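You operate a simulated robot arm through the tools that you are given. There is no shell and no other tool. Be economical: measure what you need, move in short steps, check, and stop when the job is done.

The job below is to be done with a simulated two-armed robot. You get a single attempt, and the scene is never put back.

## Task
Preheat the P-527 preform in the heater chest at 60 degrees.
Fine: lid back on, switch on, and wait for the green lamp; the other preforms stay in their tray.

It is judged by the outcome, as a careful person would: the job done as asked, and still so three seconds after it is handed in. It fails if anything else is knocked over, pushed out of place, dropped, spilled or broken. Lids that push on must go on centred and level and be pressed home; caps that screw on are set level and turned clockwise until they are tight.

## Robot
Two 7-joint arms with two-finger parallel grippers on one trunk, on a base that drives. Base frame: it is fixed to the floor where the robot stands at the start and does not move with it; the origin is under the middle of the robot, x ahead of it, y to its left, z up. Readings come in mm, rad, newtons and seconds.
The left shoulder is at the start at [39, 101, 1161], the right one opposite. With the tool pointing down near the work surface each hand reaches from about 200 to 520 mm from the robot's upright axis, wherever it stands, measured 20 degrees to its own side. Places, roughly: chest dial [400, 200, 900]; chest switch [500, 200, 900]; clear end of the yellow bench [500, 500, 800]; control box [500, 200, 800]; left of the heater chest [500, 0, 800]; middle of the heater chest [500, -100, 800]; right of the heater chest [500, -200, 800]. Payload 2.4 kg a hand.
Tool frame (each hand has its own): the origin (TCP) lies between the finger pads and is the grasp point; the fingertips stand 24 mm ahead of it; z points along the fingers, y is the line along which they close. The gripper opens to 68 mm. The fingers are 17 mm wide and 10 mm thick; the gripper's body (40 by 70 mm) begins 41 mm behind the TCP.
Orientation is that of the tool frame in the base frame, as [roll, pitch, yaw] about the fixed x, y, z axes, in that order (R = Rz(yaw) Ry(pitch) Rx(roll)). With the fingers straight down and closing along the base's y, the tool's x points along the base's -x, its y along +y and its z along -z.

## Interface
- The arms move only by the tool apply_moves. It takes "left_commands", "right_commands" or both (then of equal length, played together; a hand with none holds still); each is a list of rows, each a list of 6 numbers: the shift along the base's x, y, z in mm, then the turn, a rotation vector about the base's x, y, z in rad. In form: [[dx, dy, dz, rx, ry, rz], ...]. A call has 1 to 10 rows; each row is the pose to reach, as a shift and turn from the pose commanded when the call began. "left_grip" and "right_grip" are, for a hand that has rows, the finger opening in mm, from 0 to 68, set as the call begins (left out, the last holds). Each row takes 0.2 s and may step no farther than 50 mm and 0.15 rad from the row before; otherwise, or with a gripper value out of range, the whole call is refused. A pose out of reach is approached as far as the arm can. The call stops where the force on the tool passes 40 N (or 10 N more than at its start, if that is more) or the arm is blocked; 0.2 s more then pass. The fingers move at their own pace (about 72 mm/s each) and stop on an object; they squeeze with about 23 N. The grip force told is the motor's: it shows also when the fingers shut on nothing. Time passes only in rows, and 0.2 s behind the last, so rows that repeat a pose let the fingers close. The reply holds the time, the measured pose of the TCP, the force on the tool along the base axes, the opening and the grip force, in the units named above and with some noise, with the torque about the TCP (base axes, N m) and any sound that the robot's microphone picked up.
- Cameras (640 x 400 px; columns grow to the right, rows downward): "scene" is now at [123, 4.7, 1317.7]; the picture's right is [0.05, -1.00, 0.00], its down [-0.60, -0.03, -0.80] and it looks along [0.79, 0.04, -0.61] (base axes); focal length 219 px, centre (320, 200). "left" rides on the left gripper at [84, -11, -75] in its tool frame; the picture's right is [0.13, 0.99, 0.00], its down [-0.60, 0.08, -0.79] and it looks along [-0.79, 0.10, 0.61] (tool axes); focal length 251 px, centre (320, 200). "right" rides on the right gripper at [84, 11, -75] in its tool frame; the picture's right is [-0.13, 0.99, 0.00], its down [-0.60, -0.08, -0.79] and it looks along [-0.79, -0.10, 0.61] (tool axes); focal length 251 px, centre (320, 200). There is no depth. A picture from a camera that has moved, and an enlarged one, comes with that camera's place and axes in the base frame and with its lens.
- grab_frame(camera): a new picture of that camera. No time passes.
- lift_body(by): slides the trunk up (or, below 0, down) by that many mm; the arms and the scene camera ride with it, the base frame stays. It gives what a move gives, with no picture.
- roll_base(legs): drives the robot by 1 to 6 legs, each [ahead, left, turn to the left] in mm, mm and rad, along the robot's own axes; the way and the turn of a leg run together, so that a leg with both is an arc; at most 1500 mm and 3.142 rad a leg. The arms and the cameras ride along, it lands a little off, and it stops where it bumps. It gives what a move gives.
- turn_head(pan, tilt): turns the head with the scene camera to pan (to the left, within 1.501 rad either way) and tilt (down, from -0.506 to 1.204), counted from straight ahead of the robot. It gives what a move gives.
- close_up(camera, box): a new picture of the part [left, top, right, bottom] of that camera's present view, enlarged. No time passes.
- hand_in(): hands the job in; it is judged then, once.

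Go step by step. Nothing tells you exact positions but the pictures and the camera data: compare them with the known pose of the tool, close in by small moves and look again before you grip or let go. The budget is 120 turns and 108 pictures, counting those below and the enlarged ones. Unless the task says otherwise, let go and move clear before handing in, and close with one line.

The tools are called after ">>>" as a command line: name --argument value ..., lists and objects as JSON in quotes. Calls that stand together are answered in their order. apply_moves: Moves the arms, as the interface text tells. Its arguments: {"type":"object","properties":{"left_commands":{"type":"array","items":{"type":"array","items":{"type":"number"}}},"left_grip":{"type":"number"},"right_commands":{"type":"array","items":{"type":"array","items":{"type":"number"}}},"right_grip":{"type":"number"}},"required":[]} The other tools are called the same way: lift_body (by) slides the trunk up or down; roll_base (legs) drives the base; turn_head (pan, tilt) turns the head that bears the scene camera; grab_frame (camera) takes a picture; close_up (camera, box) takes an enlarged picture of a part of a camera's view; hand_in () hands the job in.

At the start:

```text
time_s: 0.0
left_tcp_pos: [294.6, 238.0, 1116.6]
left_ee_rot: [-3.142, 0.0, -3.139]
left_force: [-0.4, -0.5, -0.9]
left_moment: [0.0, 0.0, 0.01]
left_width: 67.8
left_grip_force: 0.1
right_tcp_pos: [317.5, -72.0, 1151.5]
right_ee_rot: [3.141, -0.003, 3.141]
right_force: [-0.7, -0.4, 0.7]
right_moment: [0.01, 0.0, 0.01]
right_width: 67.9
right_grip_force: 0.0
trunk travel left (down, up): [-375.0, 475.0]
robot x, y, heading: [1.1, 1.0, 0.001]
head pan, tilt: [0.045, 0.651]
```

scene: 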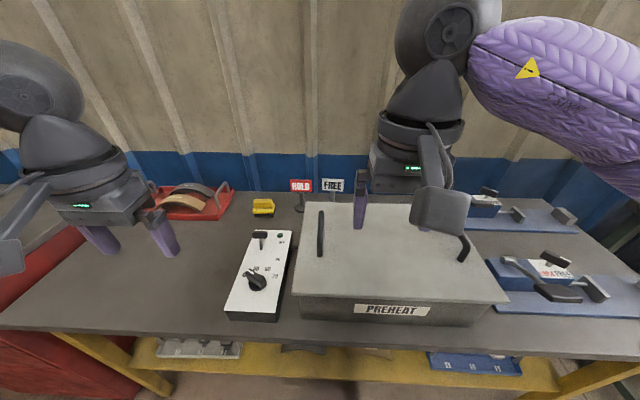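
right: 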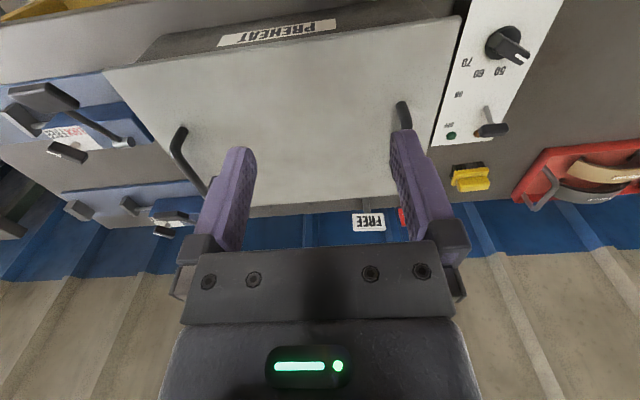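
left: 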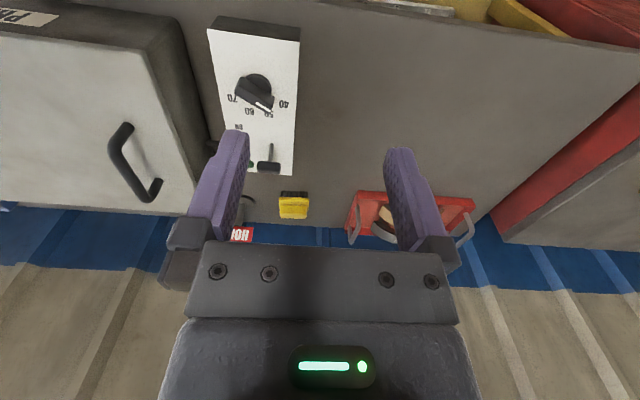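

I see the heater chest with a two-handled lid, the control box to its left, a red tray with curved parts at the back, and signs HOLD/FREE. I'll look closer at each.

>>> close_up --camera "scene" --box '[130, 160, 350, 300]'

>>> close_up --camera "scene" --box '[440, 170, 640, 320]'

>>> close_up --camera "left" --box '[200, 10, 480, 250]'

>>> close_up --camera "scene" --box '[130, 310, 560, 400]'

```text
2.86 times, centred on (240, 230) of scene
camera zoom: at [123.0, 4.7, 1317.7], right [0.05, -1.0, 0.0], down [-0.6, -0.03, -0.8], along [0.79, 0.04, -0.61], focal length 625 px, centre (549, 114)
```

zoom: 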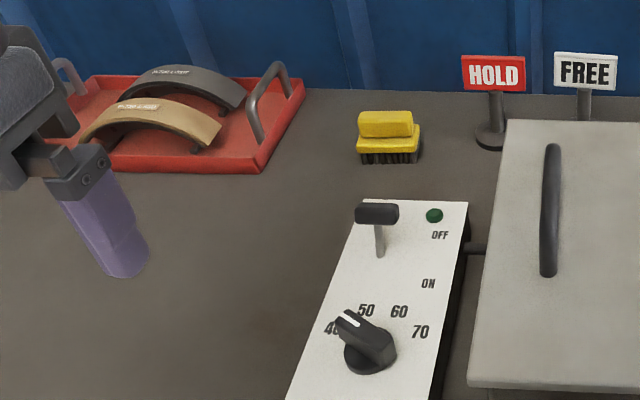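

```text
2.67 times, centred on (540, 245) of scene
camera zoom: at [123.0, 4.7, 1317.7], right [0.05, -1.0, 0.0], down [-0.6, -0.03, -0.8], along [0.79, 0.04, -0.61], focal length 583 px, centre (-267, 80)
```

zoom: 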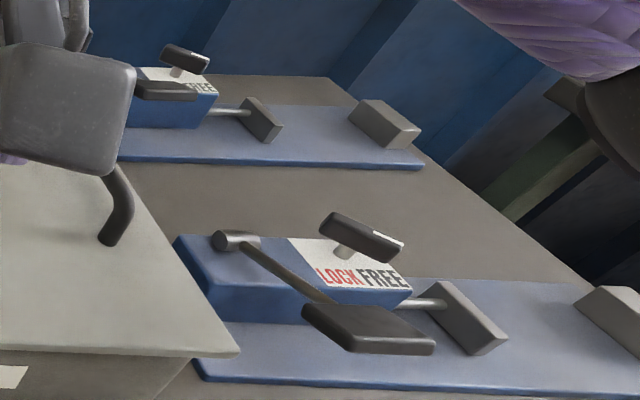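

```text
1.67 times, centred on (340, 130) of left
camera zoom: at [209.8, 226.3, 1191.2], right [-0.13, 0.99, 0.0], down [0.6, 0.08, 0.79], along [0.79, 0.1, -0.61], focal length 419 px, centre (287, 317)
```

zoom: 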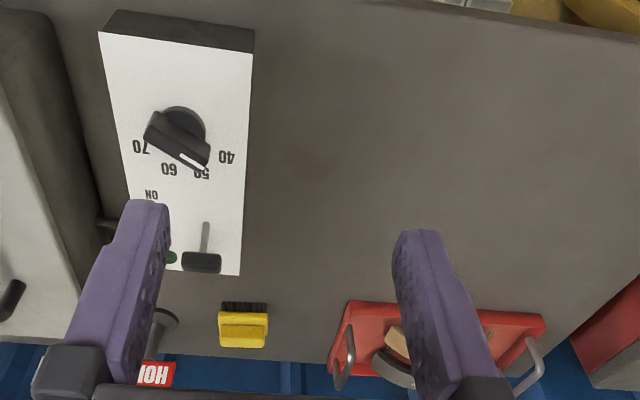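

```text
1.49 times, centred on (345, 355) of scene
camera zoom: at [123.0, 4.7, 1317.7], right [0.05, -1.0, 0.0], down [-0.6, -0.03, -0.8], along [0.79, 0.04, -0.61], focal length 325 px, centre (283, -31)
```

zoom: 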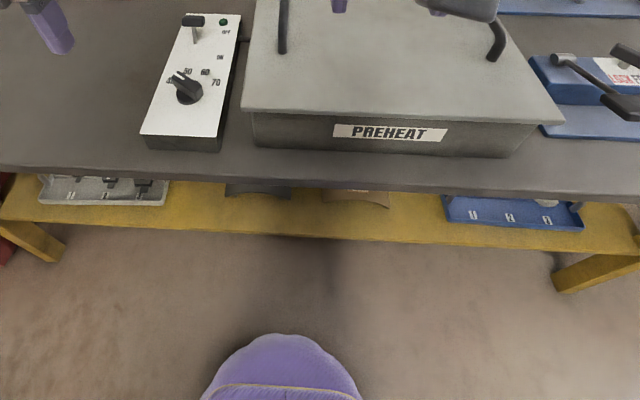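

Two preforms lie in the red tray, and similar shapes lie on the lower shelf. I'll read the labels.

>>> close_up --camera "scene" --box '[155, 175, 235, 225]'

>>> close_up --camera "scene" --box '[260, 335, 420, 365]'

>>> close_up --camera "scene" --box '[225, 225, 305, 325]'

```text
8.00 times, centred on (195, 200) of scene
camera zoom: at [123.0, 4.7, 1317.7], right [0.05, -1.0, 0.0], down [-0.6, -0.03, -0.8], along [0.79, 0.04, -0.61], focal length 1749 px, centre (1320, 200)
```

zoom: 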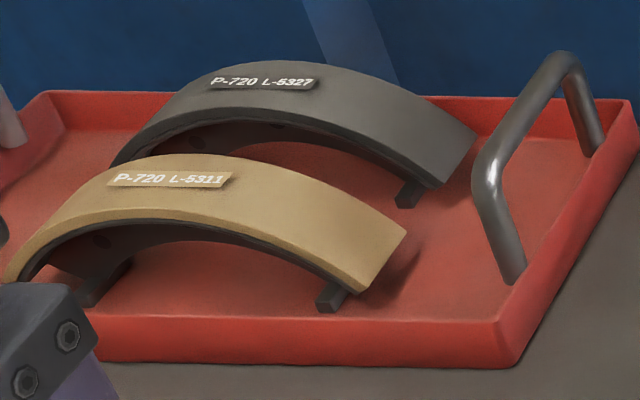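

```text
4.00 times, centred on (340, 350) of scene
camera zoom: at [123.0, 4.7, 1317.7], right [0.05, -1.0, 0.0], down [-0.6, -0.03, -0.8], along [0.79, 0.04, -0.61], focal length 874 px, centre (240, -400)
```

zoom: 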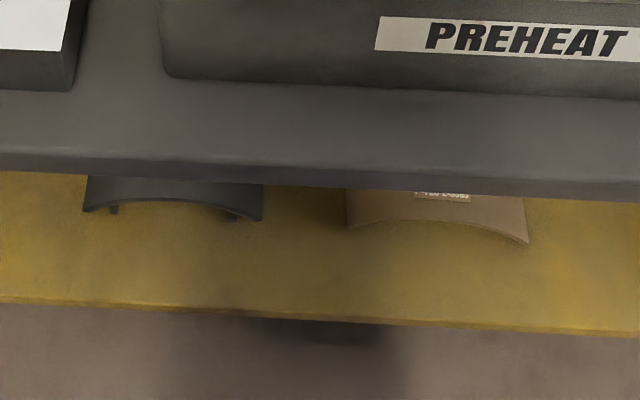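

```text
4.00 times, centred on (265, 275) of scene
camera zoom: at [123.0, 4.7, 1317.7], right [0.05, -1.0, 0.0], down [-0.6, -0.03, -0.8], along [0.79, 0.04, -0.61], focal length 874 px, centre (540, -100)
```

zoom: 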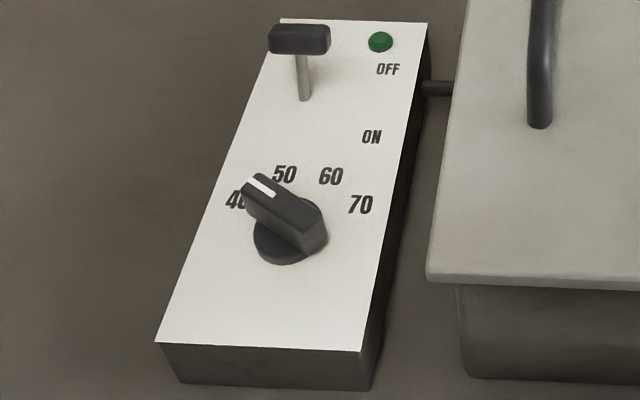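

The tray's preforms are P-720, not P-527, so I must search further. I'll look around with the head.

>>> turn_head --pan 1.3 --tilt 0.5

>>> grab_frame --camera "scene"

>>> turn_head --pan -1.3 --tilt 0.5

>>> grab_frame --camera "scene"

```text
time_s: 1.4
left_tcp_pos: [293.7, 236.2, 1115.8]
left_ee_rot: [3.14, 0.001, -3.139]
left_force: [0.0, 0.1, -0.8]
left_moment: [0.01, -0.02, 0.02]
left_width: 68.2
left_grip_force: 0.0
right_tcp_pos: [318.9, -72.7, 1152.2]
right_ee_rot: [3.14, -0.003, 3.14]
right_force: [-0.4, 0.1, 0.5]
right_moment: [-0.01, 0.03, 0.01]
right_width: 67.9
right_grip_force: 0.1
trunk travel left (down, up): [-375.0, 475.0]
robot x, y, heading: [-3.9, 1.8, 0.002]
head pan, tilt: [1.3, 0.499]
```

```text
97 pictures are left
camera scene: at [60.7, 88.4, 1331.1], right [0.96, -0.27, 0.0], down [-0.13, -0.46, -0.88], along [0.24, 0.85, -0.48], focal length 219 px, centre (320, 200)
```

scene: 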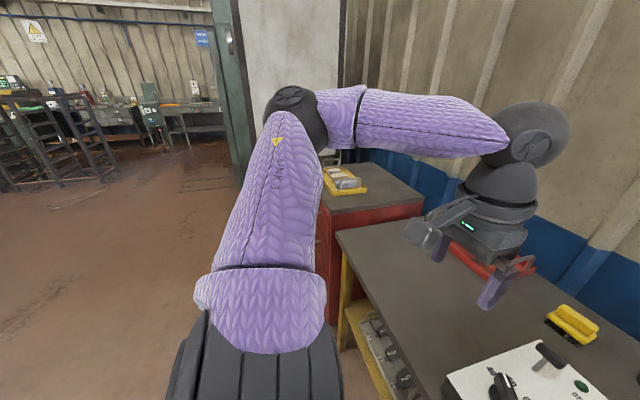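

```text
time_s: 3.8
left_tcp_pos: [294.5, 237.0, 1115.4]
left_ee_rot: [3.141, -0.001, -3.14]
left_force: [0.2, -0.3, -0.1]
left_moment: [-0.01, -0.01, -0.02]
left_width: 68.1
left_grip_force: 0.1
right_tcp_pos: [318.3, -72.8, 1150.9]
right_ee_rot: [3.14, 0.0, 3.14]
right_force: [-0.4, -0.8, 0.2]
right_moment: [-0.02, 0.05, 0.0]
right_width: 68.1
right_grip_force: 0.1
trunk travel left (down, up): [-375.0, 475.0]
robot x, y, heading: [-2.2, 0.9, -0.002]
head pan, tilt: [-1.3, 0.499]
```

```text
96 pictures are left
camera scene: at [60.7, -86.9, 1331.2], right [-0.96, -0.27, 0.0], down [-0.13, 0.46, -0.88], along [0.23, -0.85, -0.48], focal length 219 px, centre (320, 200)
```

scene: 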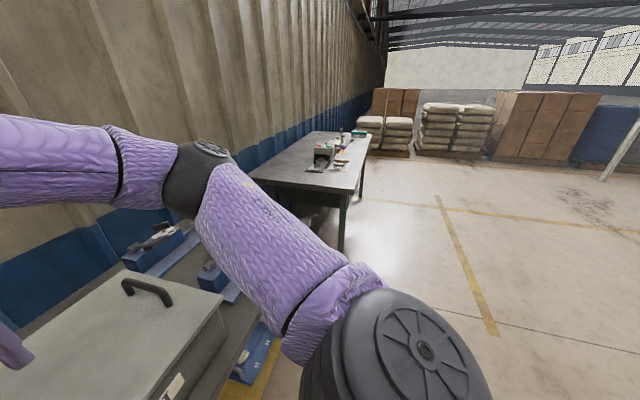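

A red cabinet to the left carries a yellow tray with things in it. I'll look at that and back away to view the bench's lower shelf.

>>> turn_head --pan 1.1 --tilt 0.4

>>> close_up --camera "scene" --box '[200, 130, 360, 230]'

>>> roll_base --legs '[[-700, 0, 0]]'

>>> turn_head --pan 0.3 --tilt 0.6

>>> grab_frame --camera "scene"

```text
time_s: 6.0
left_tcp_pos: [295.0, 237.7, 1116.1]
left_ee_rot: [3.141, -0.002, -3.141]
left_force: [0.4, -0.2, 0.3]
left_moment: [-0.05, 0.0, -0.06]
left_width: 68.1
left_grip_force: 0.1
right_tcp_pos: [317.6, -72.8, 1151.7]
right_ee_rot: [3.139, 0.0, 3.14]
right_force: [0.4, -0.2, -0.4]
right_moment: [0.04, -0.01, -0.03]
right_width: 68.1
right_grip_force: 0.1
trunk travel left (down, up): [-375.0, 475.0]
robot x, y, heading: [1.4, 1.6, -0.002]
head pan, tilt: [1.1, 0.4]
```

```text
4.00 times, centred on (280, 180) of scene
camera zoom: at [78.4, 83.3, 1340.3], right [0.89, -0.45, 0.0], down [-0.18, -0.35, -0.92], along [0.42, 0.82, -0.39], focal length 874 px, centre (480, 280)
```

zoom: 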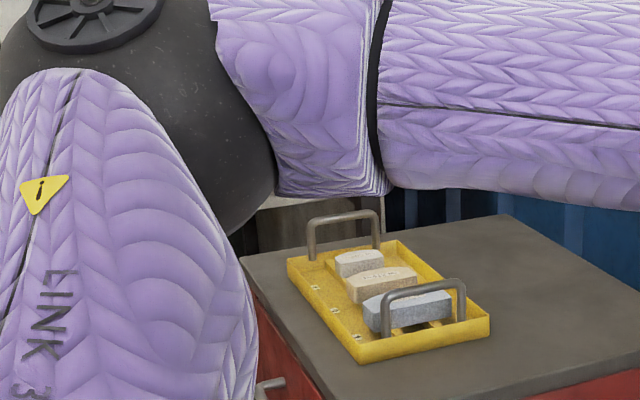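

```text
time_s: 9.8
left_tcp_pos: [-408.3, 237.5, 1117.1]
left_ee_rot: [3.141, 0.0, -3.14]
left_force: [-0.3, 1.0, -0.8]
left_moment: [0.01, -0.01, 0.01]
left_width: 68.3
left_grip_force: 0.1
right_tcp_pos: [-382.4, -72.0, 1151.2]
right_ee_rot: [3.139, 0.001, 3.14]
right_force: [0.9, 0.2, 0.5]
right_moment: [-0.02, 0.0, 0.01]
right_width: 67.8
right_grip_force: 0.0
trunk travel left (down, up): [-375.0, 475.0]
robot x, y, heading: [-705.7, -2.2, -0.0]
head pan, tilt: [1.1, 0.4]
```

```text
time_s: 10.9
left_tcp_pos: [-406.8, 237.7, 1117.9]
left_ee_rot: [-3.14, 0.0, -3.14]
left_force: [-0.3, -0.1, -0.1]
left_moment: [-0.01, -0.03, -0.02]
left_width: 67.8
left_grip_force: 0.1
right_tcp_pos: [-383.7, -72.0, 1151.5]
right_ee_rot: [-3.141, 0.0, 3.14]
right_force: [-0.6, 0.1, 0.2]
right_moment: [-0.01, -0.01, 0.04]
right_width: 68.2
right_grip_force: 0.1
trunk travel left (down, up): [-375.0, 475.0]
robot x, y, heading: [-699.6, -1.2, 0.003]
head pan, tilt: [0.3, 0.6]
```

```text
94 pictures are left
camera scene: at [-580.5, 26.9, 1322.1], right [0.3, -0.95, 0.0], down [-0.54, -0.17, -0.83], along [0.79, 0.24, -0.56], focal length 219 px, centre (320, 200)
```

scene: 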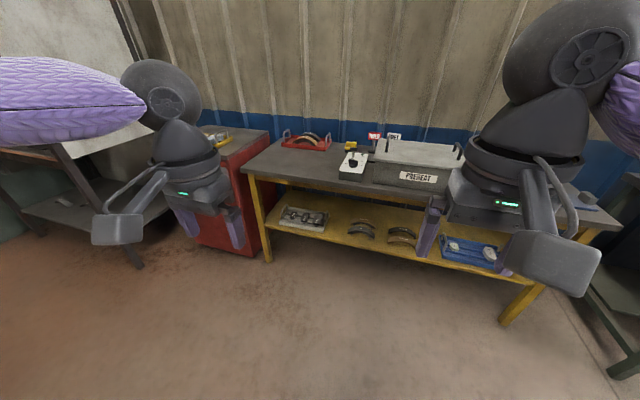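

Now the shelf is visible: a grey tray, two curved pieces, a blue tray. I'll zoom in on each.

>>> close_up --camera "scene" --box '[265, 195, 345, 245]'

>>> close_up --camera "scene" --box '[340, 210, 424, 255]'

>>> close_up --camera "scene" --box '[424, 225, 524, 285]'

>>> close_up --camera "scene" --box '[190, 120, 240, 160]'

```text
8.00 times, centred on (305, 220) of scene
camera zoom: at [-580.5, 26.9, 1322.1], right [0.3, -0.95, 0.0], down [-0.54, -0.17, -0.83], along [0.79, 0.24, -0.56], focal length 1749 px, centre (440, 40)
```

zoom: 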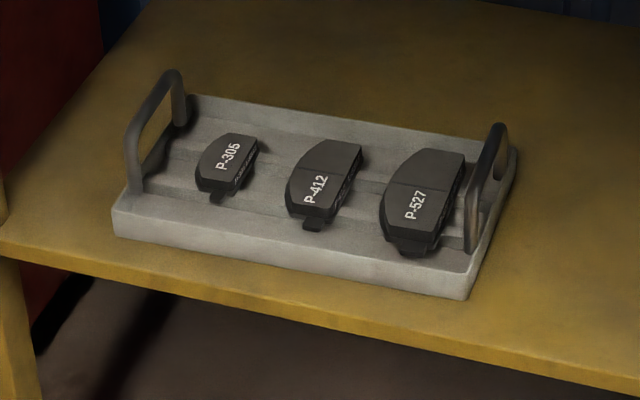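

```text
7.62 times, centred on (382, 232) of scene
camera zoom: at [-580.5, 26.9, 1322.1], right [0.3, -0.95, 0.0], down [-0.54, -0.17, -0.83], along [0.79, 0.24, -0.56], focal length 1666 px, centre (-152, -48)
```

zoom: 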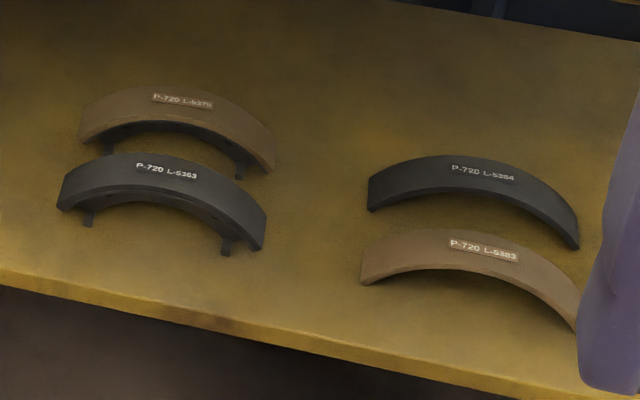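

```text
6.40 times, centred on (474, 255) of scene
camera zoom: at [-580.5, 26.9, 1322.1], right [0.3, -0.95, 0.0], down [-0.54, -0.17, -0.83], along [0.79, 0.24, -0.56], focal length 1399 px, centre (-666, -152)
```

zoom: 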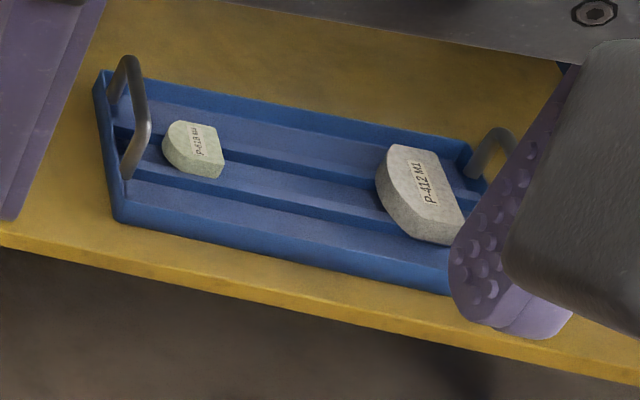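

```text
10.00 times, centred on (215, 140) of scene
camera zoom: at [-580.5, 26.9, 1322.1], right [0.3, -0.95, 0.0], down [-0.54, -0.17, -0.83], along [0.79, 0.24, -0.56], focal length 2186 px, centre (1370, 800)
```

zoom: 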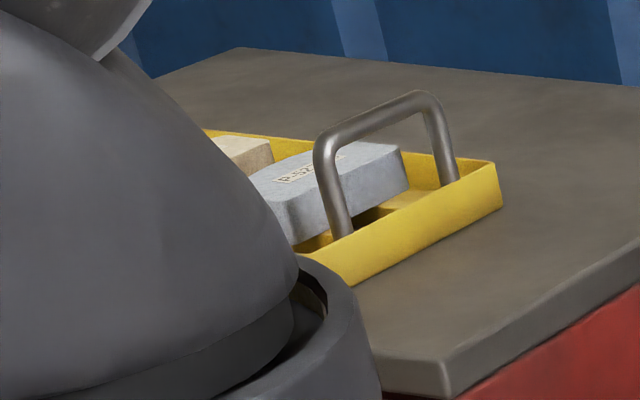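

The grey shelf tray holds black finished-looking pads (with backing plates); the yellow tray on the red cabinet holds raw friction blocks, one reading "P-52…". I need a better look at that before deciding, so I'll drive left in front of the cabinet.

>>> roll_base --legs '[[100, 750, 0]]'

>>> turn_head --pan 0.1 --tilt 0.5

>>> grab_frame --camera "scene"

```text
time_s: 15.0
left_tcp_pos: [-301.5, 974.5, 1117.3]
left_ee_rot: [-3.14, 0.002, 3.138]
left_force: [0.3, 0.7, 0.0]
left_moment: [-0.01, 0.0, 0.02]
left_width: 68.0
left_grip_force: 0.2
right_tcp_pos: [-279.1, 665.2, 1150.7]
right_ee_rot: [3.14, 0.001, 3.136]
right_force: [-0.5, 0.4, 0.5]
right_moment: [0.0, 0.02, 0.01]
right_width: 67.9
right_grip_force: 0.0
trunk travel left (down, up): [-375.0, 475.0]
robot x, y, heading: [-595.7, 737.2, -0.01]
head pan, tilt: [0.3, 0.6]
```

```text
time_s: 15.7
left_tcp_pos: [-302.4, 973.1, 1116.4]
left_ee_rot: [3.141, -0.001, 3.139]
left_force: [-0.5, -0.3, 0.1]
left_moment: [-0.02, 0.02, 0.0]
left_width: 68.3
left_grip_force: 0.0
right_tcp_pos: [-280.5, 662.9, 1150.7]
right_ee_rot: [3.14, 0.0, 3.137]
right_force: [-0.5, -0.8, 0.2]
right_moment: [-0.03, -0.05, 0.01]
right_width: 68.1
right_grip_force: 0.1
trunk travel left (down, up): [-375.0, 475.0]
robot x, y, heading: [-596.6, 737.6, -0.008]
head pan, tilt: [0.099, 0.499]
```

```text
89 pictures are left
camera scene: at [-470.7, 746.6, 1331.1], right [0.1, -1.0, 0.0], down [-0.48, -0.05, -0.88], along [0.87, 0.08, -0.48], focal length 219 px, centre (320, 200)
```

scene: 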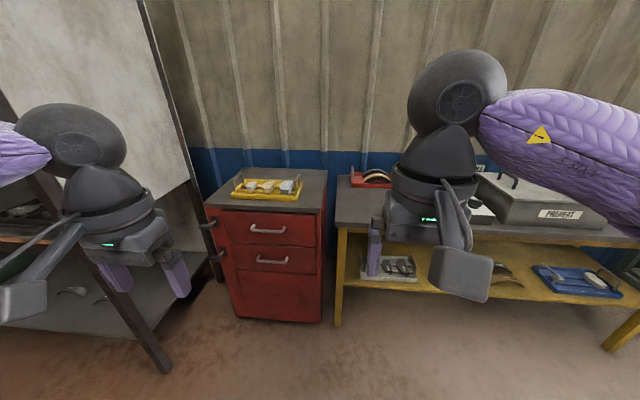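

>>> close_up --camera "scene" --box '[225, 165, 310, 210]'

>>> close_up --camera "scene" --box '[355, 245, 425, 285]'

>>> close_up --camera "scene" --box '[525, 255, 625, 305]'

>>> close_up --camera "scene" --box '[0, 200, 110, 320]'

```text
7.53 times, centred on (268, 188) of scene
camera zoom: at [-470.7, 746.6, 1331.1], right [0.1, -1.0, 0.0], down [-0.48, -0.05, -0.88], along [0.87, 0.08, -0.48], focal length 1646 px, centre (715, 294)
```

zoom: 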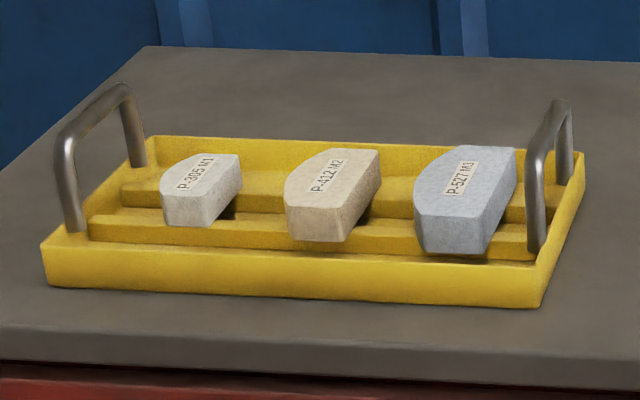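

```text
9.14 times, centred on (390, 265) of scene
camera zoom: at [-470.7, 746.6, 1331.1], right [0.1, -1.0, 0.0], down [-0.48, -0.05, -0.88], along [0.87, 0.08, -0.48], focal length 1999 px, centre (-320, -394)
```

zoom: 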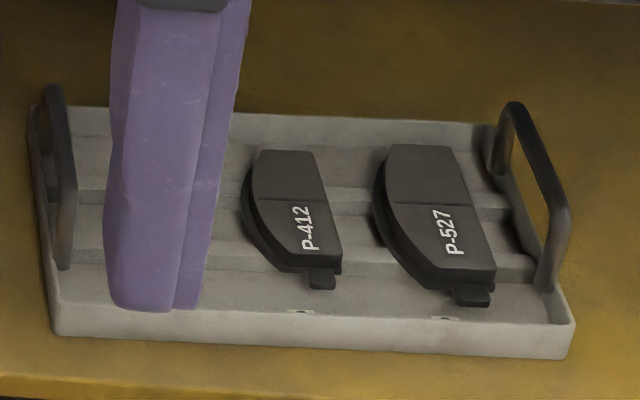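

```text
6.40 times, centred on (575, 280) of scene
camera zoom: at [-470.7, 746.6, 1331.1], right [0.1, -1.0, 0.0], down [-0.48, -0.05, -0.88], along [0.87, 0.08, -0.48], focal length 1399 px, centre (-1312, -312)
```

zoom: 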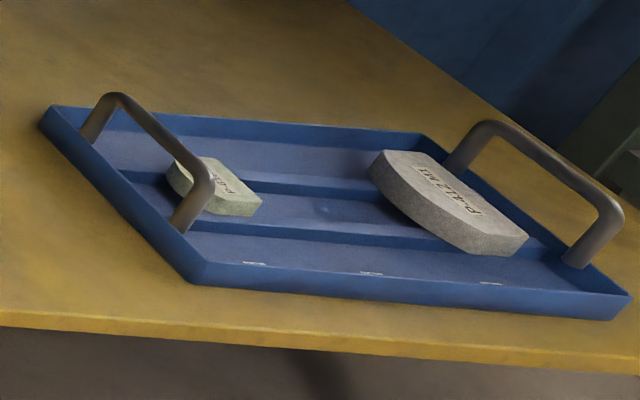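

```text
3.33 times, centred on (55, 260) of scene
camera zoom: at [-470.7, 746.6, 1331.1], right [0.1, -1.0, 0.0], down [-0.48, -0.05, -0.88], along [0.87, 0.08, -0.48], focal length 729 px, centre (1203, 0)
```

zoom: 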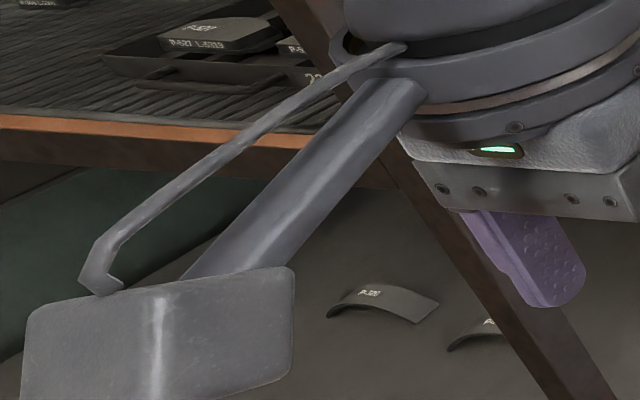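

The P-527 preform is the blue-grey block "P-527 M3" at the right of the yellow tray on the cabinet, roughly [415, 970, 900]. First the lid: I'll return to the chest, centred on it, and look closely.

>>> roll_base --legs '[[0, -867, 0.008], [600, 0, 0]]'

>>> turn_head --pan 0 --tilt 0.75

>>> grab_frame --camera "scene"

>>> grab_frame --camera "left"

>>> grab_frame --camera "right"

```text
time_s: 23.3
left_tcp_pos: [300.0, 109.1, 1116.2]
left_ee_rot: [-3.141, 0.0, 3.131]
left_force: [-0.4, 0.3, 1.0]
left_moment: [-0.03, 0.03, 0.01]
left_width: 67.7
left_grip_force: 0.1
right_tcp_pos: [319.8, -201.6, 1149.7]
right_ee_rot: [3.139, 0.001, 3.129]
right_force: [-0.2, 0.4, -0.2]
right_moment: [-0.02, -0.01, 0.01]
right_width: 67.9
right_grip_force: 0.1
trunk travel left (down, up): [-375.0, 475.0]
robot x, y, heading: [2.3, -125.7, -0.013]
head pan, tilt: [0.099, 0.499]
```

```text
time_s: 24.1
left_tcp_pos: [299.4, 107.3, 1115.9]
left_ee_rot: [3.141, -0.001, 3.132]
left_force: [0.1, -0.4, 0.2]
left_moment: [-0.01, -0.02, 0.03]
left_width: 68.1
left_grip_force: 0.1
right_tcp_pos: [320.2, -201.9, 1150.5]
right_ee_rot: [3.138, 0.001, 3.13]
right_force: [-0.1, 0.2, 0.9]
right_moment: [0.04, 0.02, 0.01]
right_width: 68.2
right_grip_force: 0.0
trunk travel left (down, up): [-375.0, 475.0]
robot x, y, heading: [0.5, -125.0, -0.021]
head pan, tilt: [0.0, 0.75]
```

```text
84 pictures are left
camera scene: at [121.6, -126.3, 1309.2], right [-0.01, -1.0, 0.0], down [-0.68, 0.01, -0.73], along [0.73, -0.01, -0.68], focal length 219 px, centre (320, 200)
```

scene: 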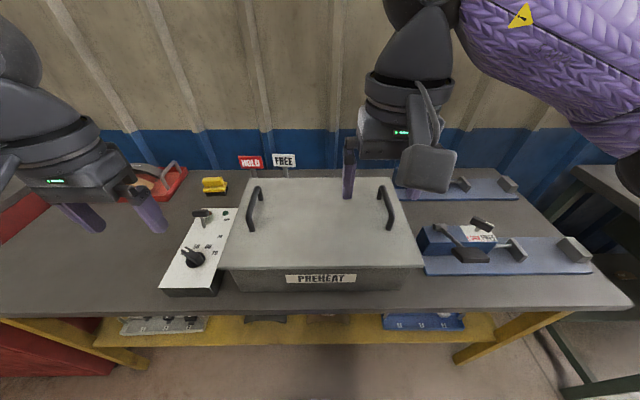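

```text
83 pictures are left
camera left: at [214.9, 98.1, 1191.2], right [-0.12, 0.99, 0.0], down [0.6, 0.07, 0.79], along [0.79, 0.09, -0.61], focal length 251 px, centre (320, 200)
```

left: 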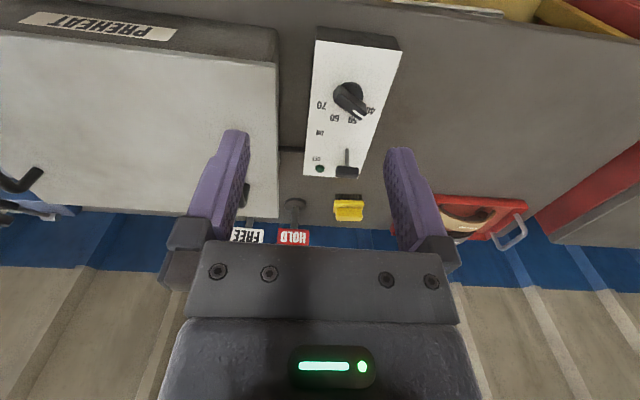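

```text
82 pictures are left
camera right: at [235.2, -190.5, 1225.8], right [0.14, 0.99, 0.0], down [0.6, -0.09, 0.79], along [0.79, -0.11, -0.61], focal length 251 px, centre (320, 200)
```

right: 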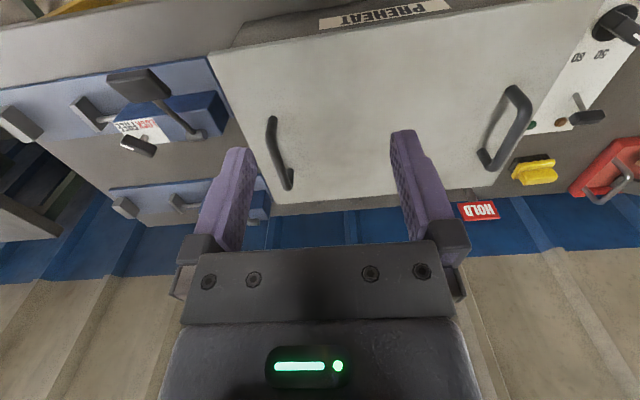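

The lid, its two handles and the control box are in clear view. I'll enlarge for precise measurement.

>>> close_up --camera "scene" --box '[220, 160, 430, 300]'

>>> close_up --camera "right" --box '[200, 0, 560, 225]'

>>> close_up --camera "left" --box '[260, 20, 420, 190]'

>>> close_up --camera "scene" --box '[150, 190, 250, 300]'

```text
2.86 times, centred on (325, 230) of scene
camera zoom: at [121.6, -126.3, 1309.2], right [-0.01, -1.0, 0.0], down [-0.68, 0.01, -0.73], along [0.73, -0.01, -0.68], focal length 625 px, centre (306, 114)
```

zoom: 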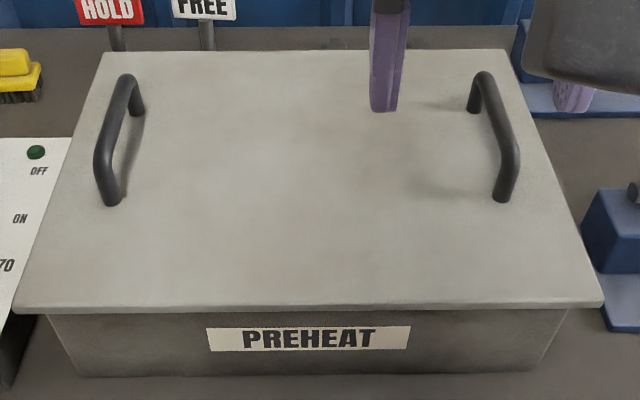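

```text
1.78 times, centred on (380, 112) of right
camera zoom: at [235.2, -190.5, 1225.8], right [0.14, 0.99, 0.0], down [0.6, -0.09, 0.79], along [0.79, -0.11, -0.61], focal length 447 px, centre (213, 356)
```

zoom: 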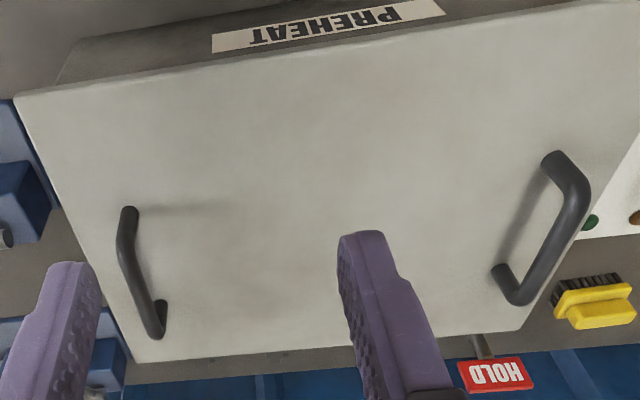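

```text
2.35 times, centred on (340, 105) of left
camera zoom: at [214.9, 98.1, 1191.2], right [-0.12, 0.99, 0.0], down [0.6, 0.07, 0.79], along [0.79, 0.09, -0.61], focal length 592 px, centre (273, 424)
```

zoom: 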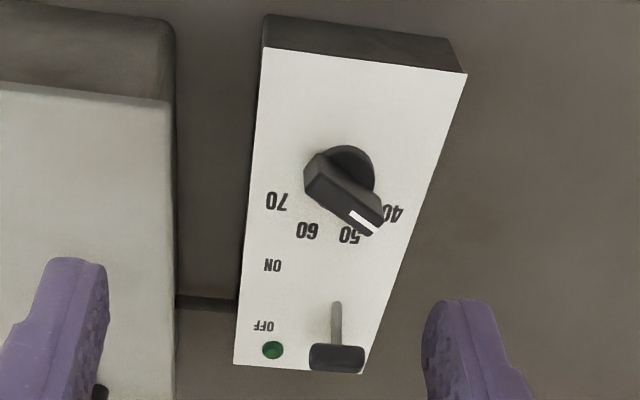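

```text
3.64 times, centred on (200, 245) of scene
camera zoom: at [121.6, -126.3, 1309.2], right [-0.01, -1.0, 0.0], down [-0.68, 0.01, -0.73], along [0.73, -0.01, -0.68], focal length 795 px, centre (756, 36)
```

zoom: 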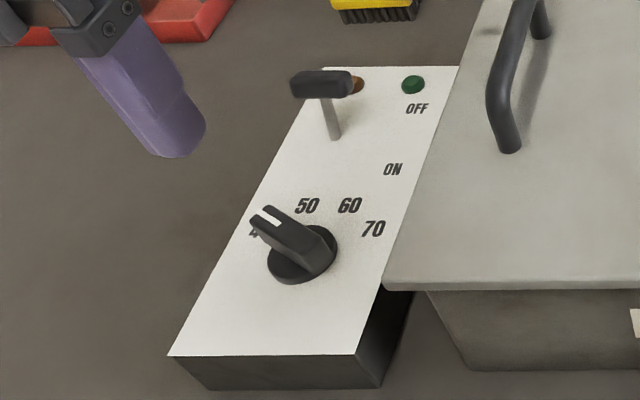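

Triangulated: lid top z≈925, handles bars along x centred at x≈485, y≈20 and y≈-285, bar height ≈970. I'll check the base's clearance to the bench and bring the hands above the handles.

>>> apply_moves --left_commands '[[45, -22, -10, 0, 0, 0], [90, -44, -20, 0, 0, 0], [135, -66, -40, 0, 0, 0], [165, -87, -70, 0, 0, 0], [165, -87, -85, 0, 0, 0]]' --right_commands '[[38, -20, -20, 0, 0, 0], [75, -42, -50, 0, 0, 0], [110, -64, -80, 0, 0, 0], [145, -83, -110, 0, 0, 0], [145, -83, -120, 0, 0, 0]]' --left_grip 68 --right_grip 68

>>> turn_head --pan 0 --tilt 1.2

>>> grab_frame --camera "scene"

```text
refused: row 1 steps farther than a row can; nothing moved
```

```text
time_s: 25.0
left_tcp_pos: [300.1, 108.2, 1116.2]
left_ee_rot: [3.141, 0.001, 3.132]
left_force: [-0.3, -0.3, -0.1]
left_moment: [-0.01, -0.02, -0.03]
left_width: 68.3
left_grip_force: 0.0
right_tcp_pos: [318.2, -201.4, 1151.2]
right_ee_rot: [3.14, -0.001, 3.129]
right_force: [-0.3, -0.8, 0.2]
right_moment: [-0.03, 0.0, -0.02]
right_width: 68.1
right_grip_force: 0.0
trunk travel left (down, up): [-375.0, 475.0]
robot x, y, heading: [3.5, -126.7, -0.007]
head pan, tilt: [0.0, 1.201]
```

```text
77 pictures are left
camera scene: at [94.7, -126.0, 1277.5], right [-0.01, -1.0, 0.0], down [-0.93, 0.01, -0.36], along [0.36, 0.0, -0.93], focal length 219 px, centre (320, 200)
```

scene: 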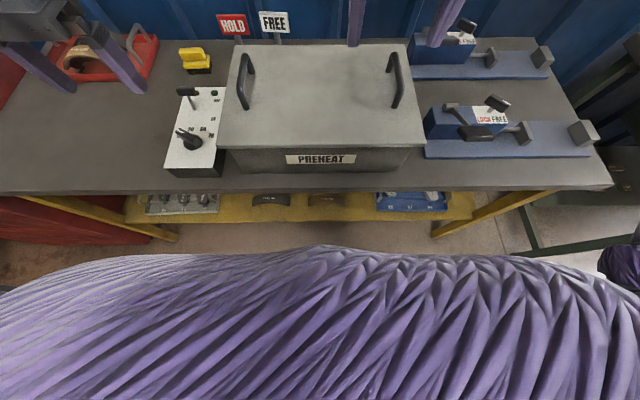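

There's little visible clearance, so I'll only nudge the base 20 mm ahead, then move the hands above the handles.

>>> roll_base --legs '[[22, 0, 0.01]]'

>>> turn_head --pan 0 --tilt 0.75

>>> apply_moves --left_commands '[[40, -22, -10, 0, 0, 0], [80, -44, -20, 0, 0, 0], [120, -66, -40, 0, 0, 0], [150, -87, -70, 0, 0, 0], [163, -87, -85, 0, 0, 0]]' --right_commands '[[34, -18, -20, 0, 0, 0], [68, -38, -45, 0, 0, 0], [100, -58, -75, 0, 0, 0], [130, -78, -105, 0, 0, 0], [145, -83, -120, 0, 0, 0]]' --left_grip 68 --right_grip 68

>>> grab_frame --camera "scene"

>>> grab_frame --camera "left"

>>> grab_frame --camera "right"

```text
time_s: 25.8
left_tcp_pos: [320.1, 111.2, 1115.8]
left_ee_rot: [3.141, 0.001, 3.14]
left_force: [-0.1, 1.0, -0.1]
left_moment: [0.05, -0.02, 0.0]
left_width: 68.1
left_grip_force: 0.0
right_tcp_pos: [343.9, -199.9, 1151.7]
right_ee_rot: [3.139, 0.001, 3.139]
right_force: [0.3, -0.5, -0.5]
right_moment: [0.01, 0.03, 0.01]
right_width: 68.1
right_grip_force: 0.1
trunk travel left (down, up): [-375.0, 475.0]
robot x, y, heading: [27.1, -124.5, 0.003]
head pan, tilt: [0.0, 1.201]
```

```text
time_s: 26.7
left_tcp_pos: [318.6, 111.6, 1116.4]
left_ee_rot: [-3.141, 0.0, -3.14]
left_force: [0.0, 0.2, 0.8]
left_moment: [0.01, -0.03, 0.0]
left_width: 68.1
left_grip_force: 0.0
right_tcp_pos: [343.3, -199.8, 1151.4]
right_ee_rot: [3.139, 0.0, 3.138]
right_force: [0.0, 0.4, -0.9]
right_moment: [0.0, 0.03, -0.01]
right_width: 68.0
right_grip_force: 0.1
trunk travel left (down, up): [-375.0, 475.0]
robot x, y, heading: [26.3, -128.0, 0.001]
head pan, tilt: [0.0, 0.75]
```

```text
time_s: 27.9
left_tcp_pos: [460.6, 37.1, 1030.6]
left_ee_rot: [-3.141, 0.002, -3.141]
left_force: [-0.6, -0.4, -0.4]
left_moment: [-0.02, 0.01, -0.02]
left_width: 67.9
left_grip_force: 0.2
left hand out of reach, approached as far as the arm can: row 4, 5
right_tcp_pos: [487.0, -284.8, 1033.7]
right_ee_rot: [-3.141, 0.001, 3.137]
right_force: [1.0, -0.8, -0.4]
right_moment: [0.03, 0.02, 0.02]
right_width: 67.9
right_grip_force: 0.0
trunk travel left (down, up): [-375.0, 475.0]
robot x, y, heading: [22.9, -125.4, -0.003]
head pan, tilt: [0.0, 0.75]
```

```text
76 pictures are left
camera scene: at [144.4, -125.2, 1309.1], right [0.0, -1.0, 0.0], down [-0.68, 0.0, -0.73], along [0.73, 0.0, -0.68], focal length 219 px, centre (320, 200)
```

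scene: 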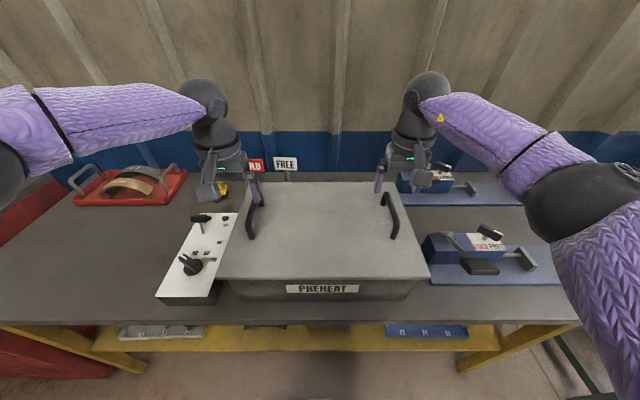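

```text
75 pictures are left
camera left: at [376.6, 25.7, 1105.9], right [-0.13, 0.99, 0.0], down [0.6, 0.08, 0.79], along [0.79, 0.1, -0.61], focal length 251 px, centre (320, 200)
```

left: 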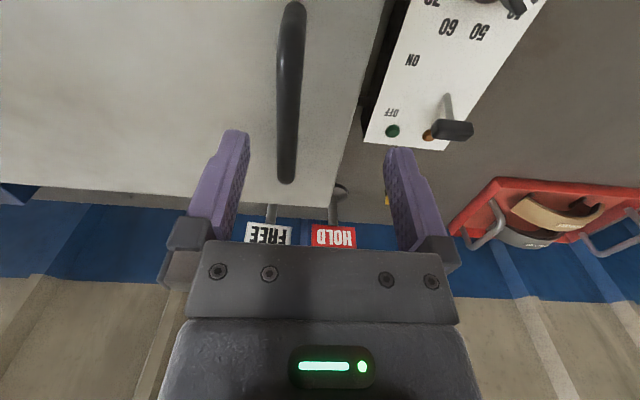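

```text
74 pictures are left
camera right: at [403.3, -273.5, 1107.3], right [0.13, 0.99, 0.0], down [0.6, -0.08, 0.79], along [0.79, -0.1, -0.61], focal length 251 px, centre (320, 200)
```

right: 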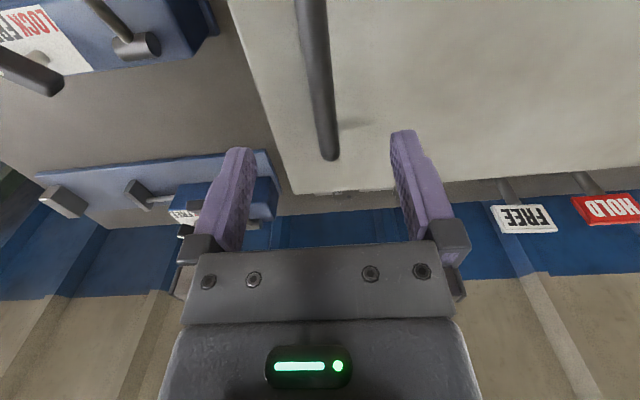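

The right hand is above its handle; the left fell short at this height. Lowering should help its reach, so I'll step the left toward its handle.

>>> apply_moves --left_commands '[[0, 0, -10, 0, 0, 0], [0, 0, -20, 0, 0, 0]]'

```text
time_s: 28.5
left_tcp_pos: [458.2, 38.3, 1013.1]
left_ee_rot: [3.141, 0.001, 3.141]
left_force: [-0.2, -0.9, -0.7]
left_moment: [-0.01, -0.01, -0.02]
left_width: 68.2
left_grip_force: 0.1
right_tcp_pos: [486.8, -284.5, 1032.8]
right_ee_rot: [3.139, 0.0, 3.138]
right_force: [-0.1, 0.3, -0.1]
right_moment: [0.04, 0.01, 0.02]
right_width: 68.3
right_grip_force: 0.0
trunk travel left (down, up): [-375.0, 475.0]
robot x, y, heading: [24.6, -127.3, -0.004]
head pan, tilt: [0.0, 0.75]
```

>>> apply_moves --left_commands '[[5, -5, 0, 0, 0, 0], [10, -10, 0, 0, 0, 0], [16, -15, 0, 0, 0, 0], [22, -18, 0, 0, 0, 0]]'

```text
time_s: 29.5
left_tcp_pos: [455.2, 33.8, 1015.5]
left_ee_rot: [3.141, 0.002, 3.141]
left_force: [-0.2, 0.7, -0.7]
left_moment: [0.01, -0.03, -0.04]
left_width: 68.3
left_grip_force: 0.1
left hand out of reach, approached as far as the arm can: row 1, 2, 3, 4
right_tcp_pos: [486.5, -284.0, 1033.5]
right_ee_rot: [3.141, 0.0, 3.139]
right_force: [-0.1, -0.4, -0.4]
right_moment: [0.01, 0.0, 0.0]
right_width: 68.1
right_grip_force: 0.0
trunk travel left (down, up): [-375.0, 475.0]
robot x, y, heading: [25.1, -126.8, 0.001]
head pan, tilt: [0.0, 0.75]
```

>>> apply_moves --left_commands '[[-40, 10, 0, 0, 0, 0], [-80, 20, 0, 0, 0, 0], [-120, 30, 0, 0, 0, 0], [-150, 30, -5, 0, 0, 0], [-150, 0, -5, 0, 0, 0], [-150, -20, -5, 0, 0, 0], [-110, -20, -5, 0, 0, 0], [-70, -20, -5, 0, 0, 0], [-30, -20, -5, 0, 0, 0], [10, -16, -5, 0, 0, 0]]'

>>> apply_moves --left_commands '[[8, 0, 0, 0, 0, 0], [16, 0, 0, 0, 0, 0]]'

>>> grab_frame --camera "scene"

```text
time_s: 31.7
left_tcp_pos: [453.4, 30.7, 1013.5]
left_ee_rot: [-3.14, -0.001, 3.141]
left_force: [-0.2, 0.3, 0.5]
left_moment: [0.03, -0.01, -0.01]
left_width: 67.8
left_grip_force: 0.0
left hand out of reach, approached as far as the arm can: row 10
right_tcp_pos: [486.5, -284.6, 1033.8]
right_ee_rot: [3.141, 0.0, 3.138]
right_force: [-0.3, 0.2, 0.7]
right_moment: [-0.03, -0.01, 0.0]
right_width: 68.0
right_grip_force: 0.1
trunk travel left (down, up): [-375.0, 475.0]
robot x, y, heading: [23.2, -127.1, 0.002]
head pan, tilt: [0.0, 0.75]
```

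```text
time_s: 32.3
left_tcp_pos: [457.9, 37.9, 1015.6]
left_ee_rot: [-3.141, 0.002, -3.142]
left_force: [0.4, -0.2, 0.6]
left_moment: [0.01, 0.0, 0.0]
left_width: 67.9
left_grip_force: 0.2
left hand out of reach, approached as far as the arm can: row 1, 2
right_tcp_pos: [488.1, -284.1, 1033.5]
right_ee_rot: [3.14, -0.001, 3.138]
right_force: [0.7, 0.3, 0.4]
right_moment: [0.02, -0.02, 0.02]
right_width: 68.2
right_grip_force: 0.2
trunk travel left (down, up): [-375.0, 475.0]
robot x, y, heading: [26.4, -126.5, 0.001]
head pan, tilt: [0.0, 0.75]
```

```text
73 pictures are left
camera scene: at [144.0, -125.3, 1309.2], right [0.0, -1.0, 0.0], down [-0.68, 0.0, -0.73], along [0.73, 0.0, -0.68], focal length 219 px, centre (320, 200)
```

scene: 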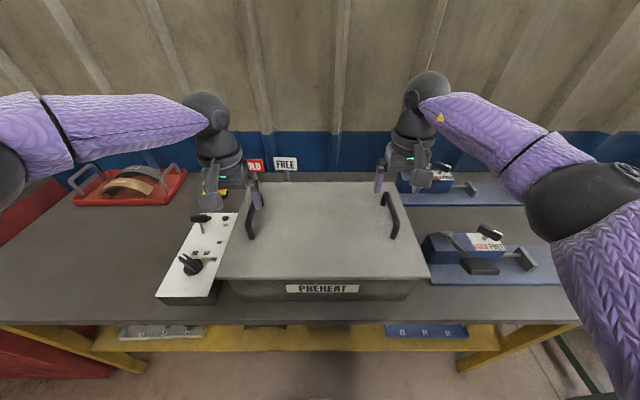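

The documented reach applies with hands well below the shoulders; I'll raise the trunk 130 mm and bring the hands back down.

>>> lift_body --by 130

>>> apply_moves --left_commands '[[0, 0, -45, 0, 0, 0], [0, 0, -90, 0, 0, 0], [0, -5, -130, 0, 0, 0], [10, -12, -135, 0, 0, 0], [20, -16, -135, 0, 0, 0], [26, -18, -135, 0, 0, 0]]' --right_commands '[[0, 0, -45, 0, 0, 0], [0, 0, -90, 0, 0, 0], [0, 0, -130, 0, 0, 0], [0, 0, -150, 0, 0, 0], [-2, 0, -155, 0, 0, 0], [-2, 0, -155, 0, 0, 0]]'

```text
time_s: 33.8
left_tcp_pos: [452.5, 36.8, 1163.2]
left_ee_rot: [3.141, 0.039, -3.141]
left_force: [0.5, -0.6, -0.2]
left_moment: [-0.05, -0.02, 0.04]
left_width: 68.0
left_grip_force: 0.0
right_tcp_pos: [487.8, -282.2, 1160.8]
right_ee_rot: [3.141, 0.0, 3.137]
right_force: [-0.6, 0.0, -0.4]
right_moment: [0.0, -0.01, 0.03]
right_width: 67.8
right_grip_force: 0.0
trunk travel left (down, up): [-505.0, 344.0]
robot x, y, heading: [20.6, -124.8, 0.003]
head pan, tilt: [0.0, 0.75]
```

```text
time_s: 35.2
left_tcp_pos: [420.6, 54.9, 1067.0]
left_ee_rot: [-3.141, 0.041, 3.141]
left_force: [0.7, -0.1, -0.1]
left_moment: [0.02, -0.05, 0.0]
left_width: 68.0
left_grip_force: 0.0
left hand out of reach, approached as far as the arm can: row 1, 2, 3, 4, 5, 6
right_tcp_pos: [487.2, -281.0, 1004.7]
right_ee_rot: [3.139, 0.0, 3.141]
right_force: [0.8, 0.8, 0.4]
right_moment: [0.04, 0.05, -0.04]
right_width: 67.9
right_grip_force: 0.1
trunk travel left (down, up): [-505.0, 344.0]
robot x, y, heading: [25.6, -124.9, -0.004]
head pan, tilt: [0.0, 0.75]
```

>>> apply_moves --left_commands '[[-30, 20, 10, 0, 0, 0], [-60, 40, 10, 0, 0, 0], [-90, 50, 10, 0, 0, 0], [-110, 60, 0, 0, 0, 0], [-110, 60, -30, 0, 0, 0], [-110, 60, -60, 0, 0, 0]]'

>>> turn_head --pan 0.5 --tilt 0.6

>>> grab_frame --camera "scene"

```text
time_s: 36.6
left_tcp_pos: [306.1, 115.0, 1005.1]
left_ee_rot: [-3.14, 0.041, 3.141]
left_force: [0.5, 0.0, 0.8]
left_moment: [-0.03, 0.0, 0.05]
left_width: 68.1
left_grip_force: 0.1
right_tcp_pos: [487.8, -280.0, 1004.7]
right_ee_rot: [3.138, 0.001, 3.139]
right_force: [-0.7, 0.3, 0.9]
right_moment: [0.02, 0.0, -0.04]
right_width: 68.0
right_grip_force: 0.1
trunk travel left (down, up): [-505.0, 344.0]
robot x, y, heading: [25.8, -126.7, 0.003]
head pan, tilt: [0.0, 0.75]
```

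```text
time_s: 37.6
left_tcp_pos: [305.8, 115.4, 1006.5]
left_ee_rot: [-3.141, 0.041, -3.14]
left_force: [0.4, 0.7, 0.0]
left_moment: [0.01, 0.04, 0.02]
left_width: 68.2
left_grip_force: 0.1
right_tcp_pos: [487.5, -281.2, 1004.4]
right_ee_rot: [3.138, -0.001, 3.138]
right_force: [0.3, 0.3, 1.0]
right_moment: [-0.02, 0.01, -0.01]
right_width: 67.8
right_grip_force: 0.0
trunk travel left (down, up): [-505.0, 344.0]
robot x, y, heading: [22.7, -124.1, -0.007]
head pan, tilt: [0.499, 0.6]
```

```text
72 pictures are left
camera scene: at [123.4, -83.0, 1452.8], right [0.48, -0.88, 0.0], down [-0.5, -0.27, -0.82], along [0.73, 0.39, -0.57], focal length 219 px, centre (320, 200)
```

scene: 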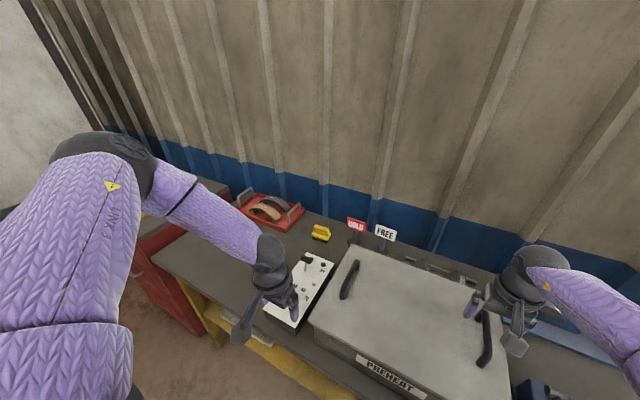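

>>> apply_moves --left_commands '[[30, -25, 0, 0, -0.04, 0], [60, -50, 0, 0, -0.04, 0], [90, -75, 0, 0, -0.04, 0], [120, -93, 0, 0, -0.04, 0], [150, -93, 0, 0, -0.04, 0], [178, -93, 0, 0, -0.04, 0]]'

```text
time_s: 39.0
left_tcp_pos: [425.4, 60.9, 1058.9]
left_ee_rot: [-3.14, 0.078, -3.141]
left_force: [0.5, -0.2, -0.3]
left_moment: [0.01, 0.01, -0.03]
left_width: 68.1
left_grip_force: 0.2
left hand out of reach, approached as far as the arm can: row 3, 4, 5, 6
right_tcp_pos: [487.4, -280.2, 1004.3]
right_ee_rot: [3.14, 0.0, 3.139]
right_force: [-0.1, -0.7, -0.9]
right_moment: [0.0, 0.01, -0.02]
right_width: 67.9
right_grip_force: 0.1
trunk travel left (down, up): [-505.0, 344.0]
robot x, y, heading: [24.7, -126.8, -0.0]
head pan, tilt: [0.499, 0.6]
```

The left arm is in a poor elbow configuration. I'll retract it inboard and high (mirror of the right's start pose) and then approach along the path the right used.

>>> apply_moves --left_commands '[[-20, -10, 40, 0, 0.04, 0], [-40, -20, 80, 0, 0.078, 0], [-60, -35, 120, 0, 0.078, 0], [-80, -60, 160, 0, 0.078, 0], [-80, -90, 200, 0, 0.078, 0], [-80, -115, 220, 0, 0.078, 0]]'

>>> grab_frame --camera "scene"

```text
refused: row 4 steps farther than a row can; nothing moved
```

```text
71 pictures are left
camera scene: at [123.6, -82.9, 1452.8], right [0.48, -0.88, 0.0], down [-0.5, -0.27, -0.82], along [0.72, 0.39, -0.57], focal length 219 px, centre (320, 200)
```

scene: 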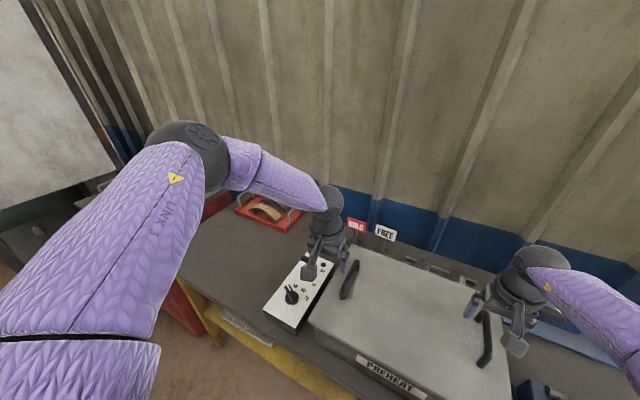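

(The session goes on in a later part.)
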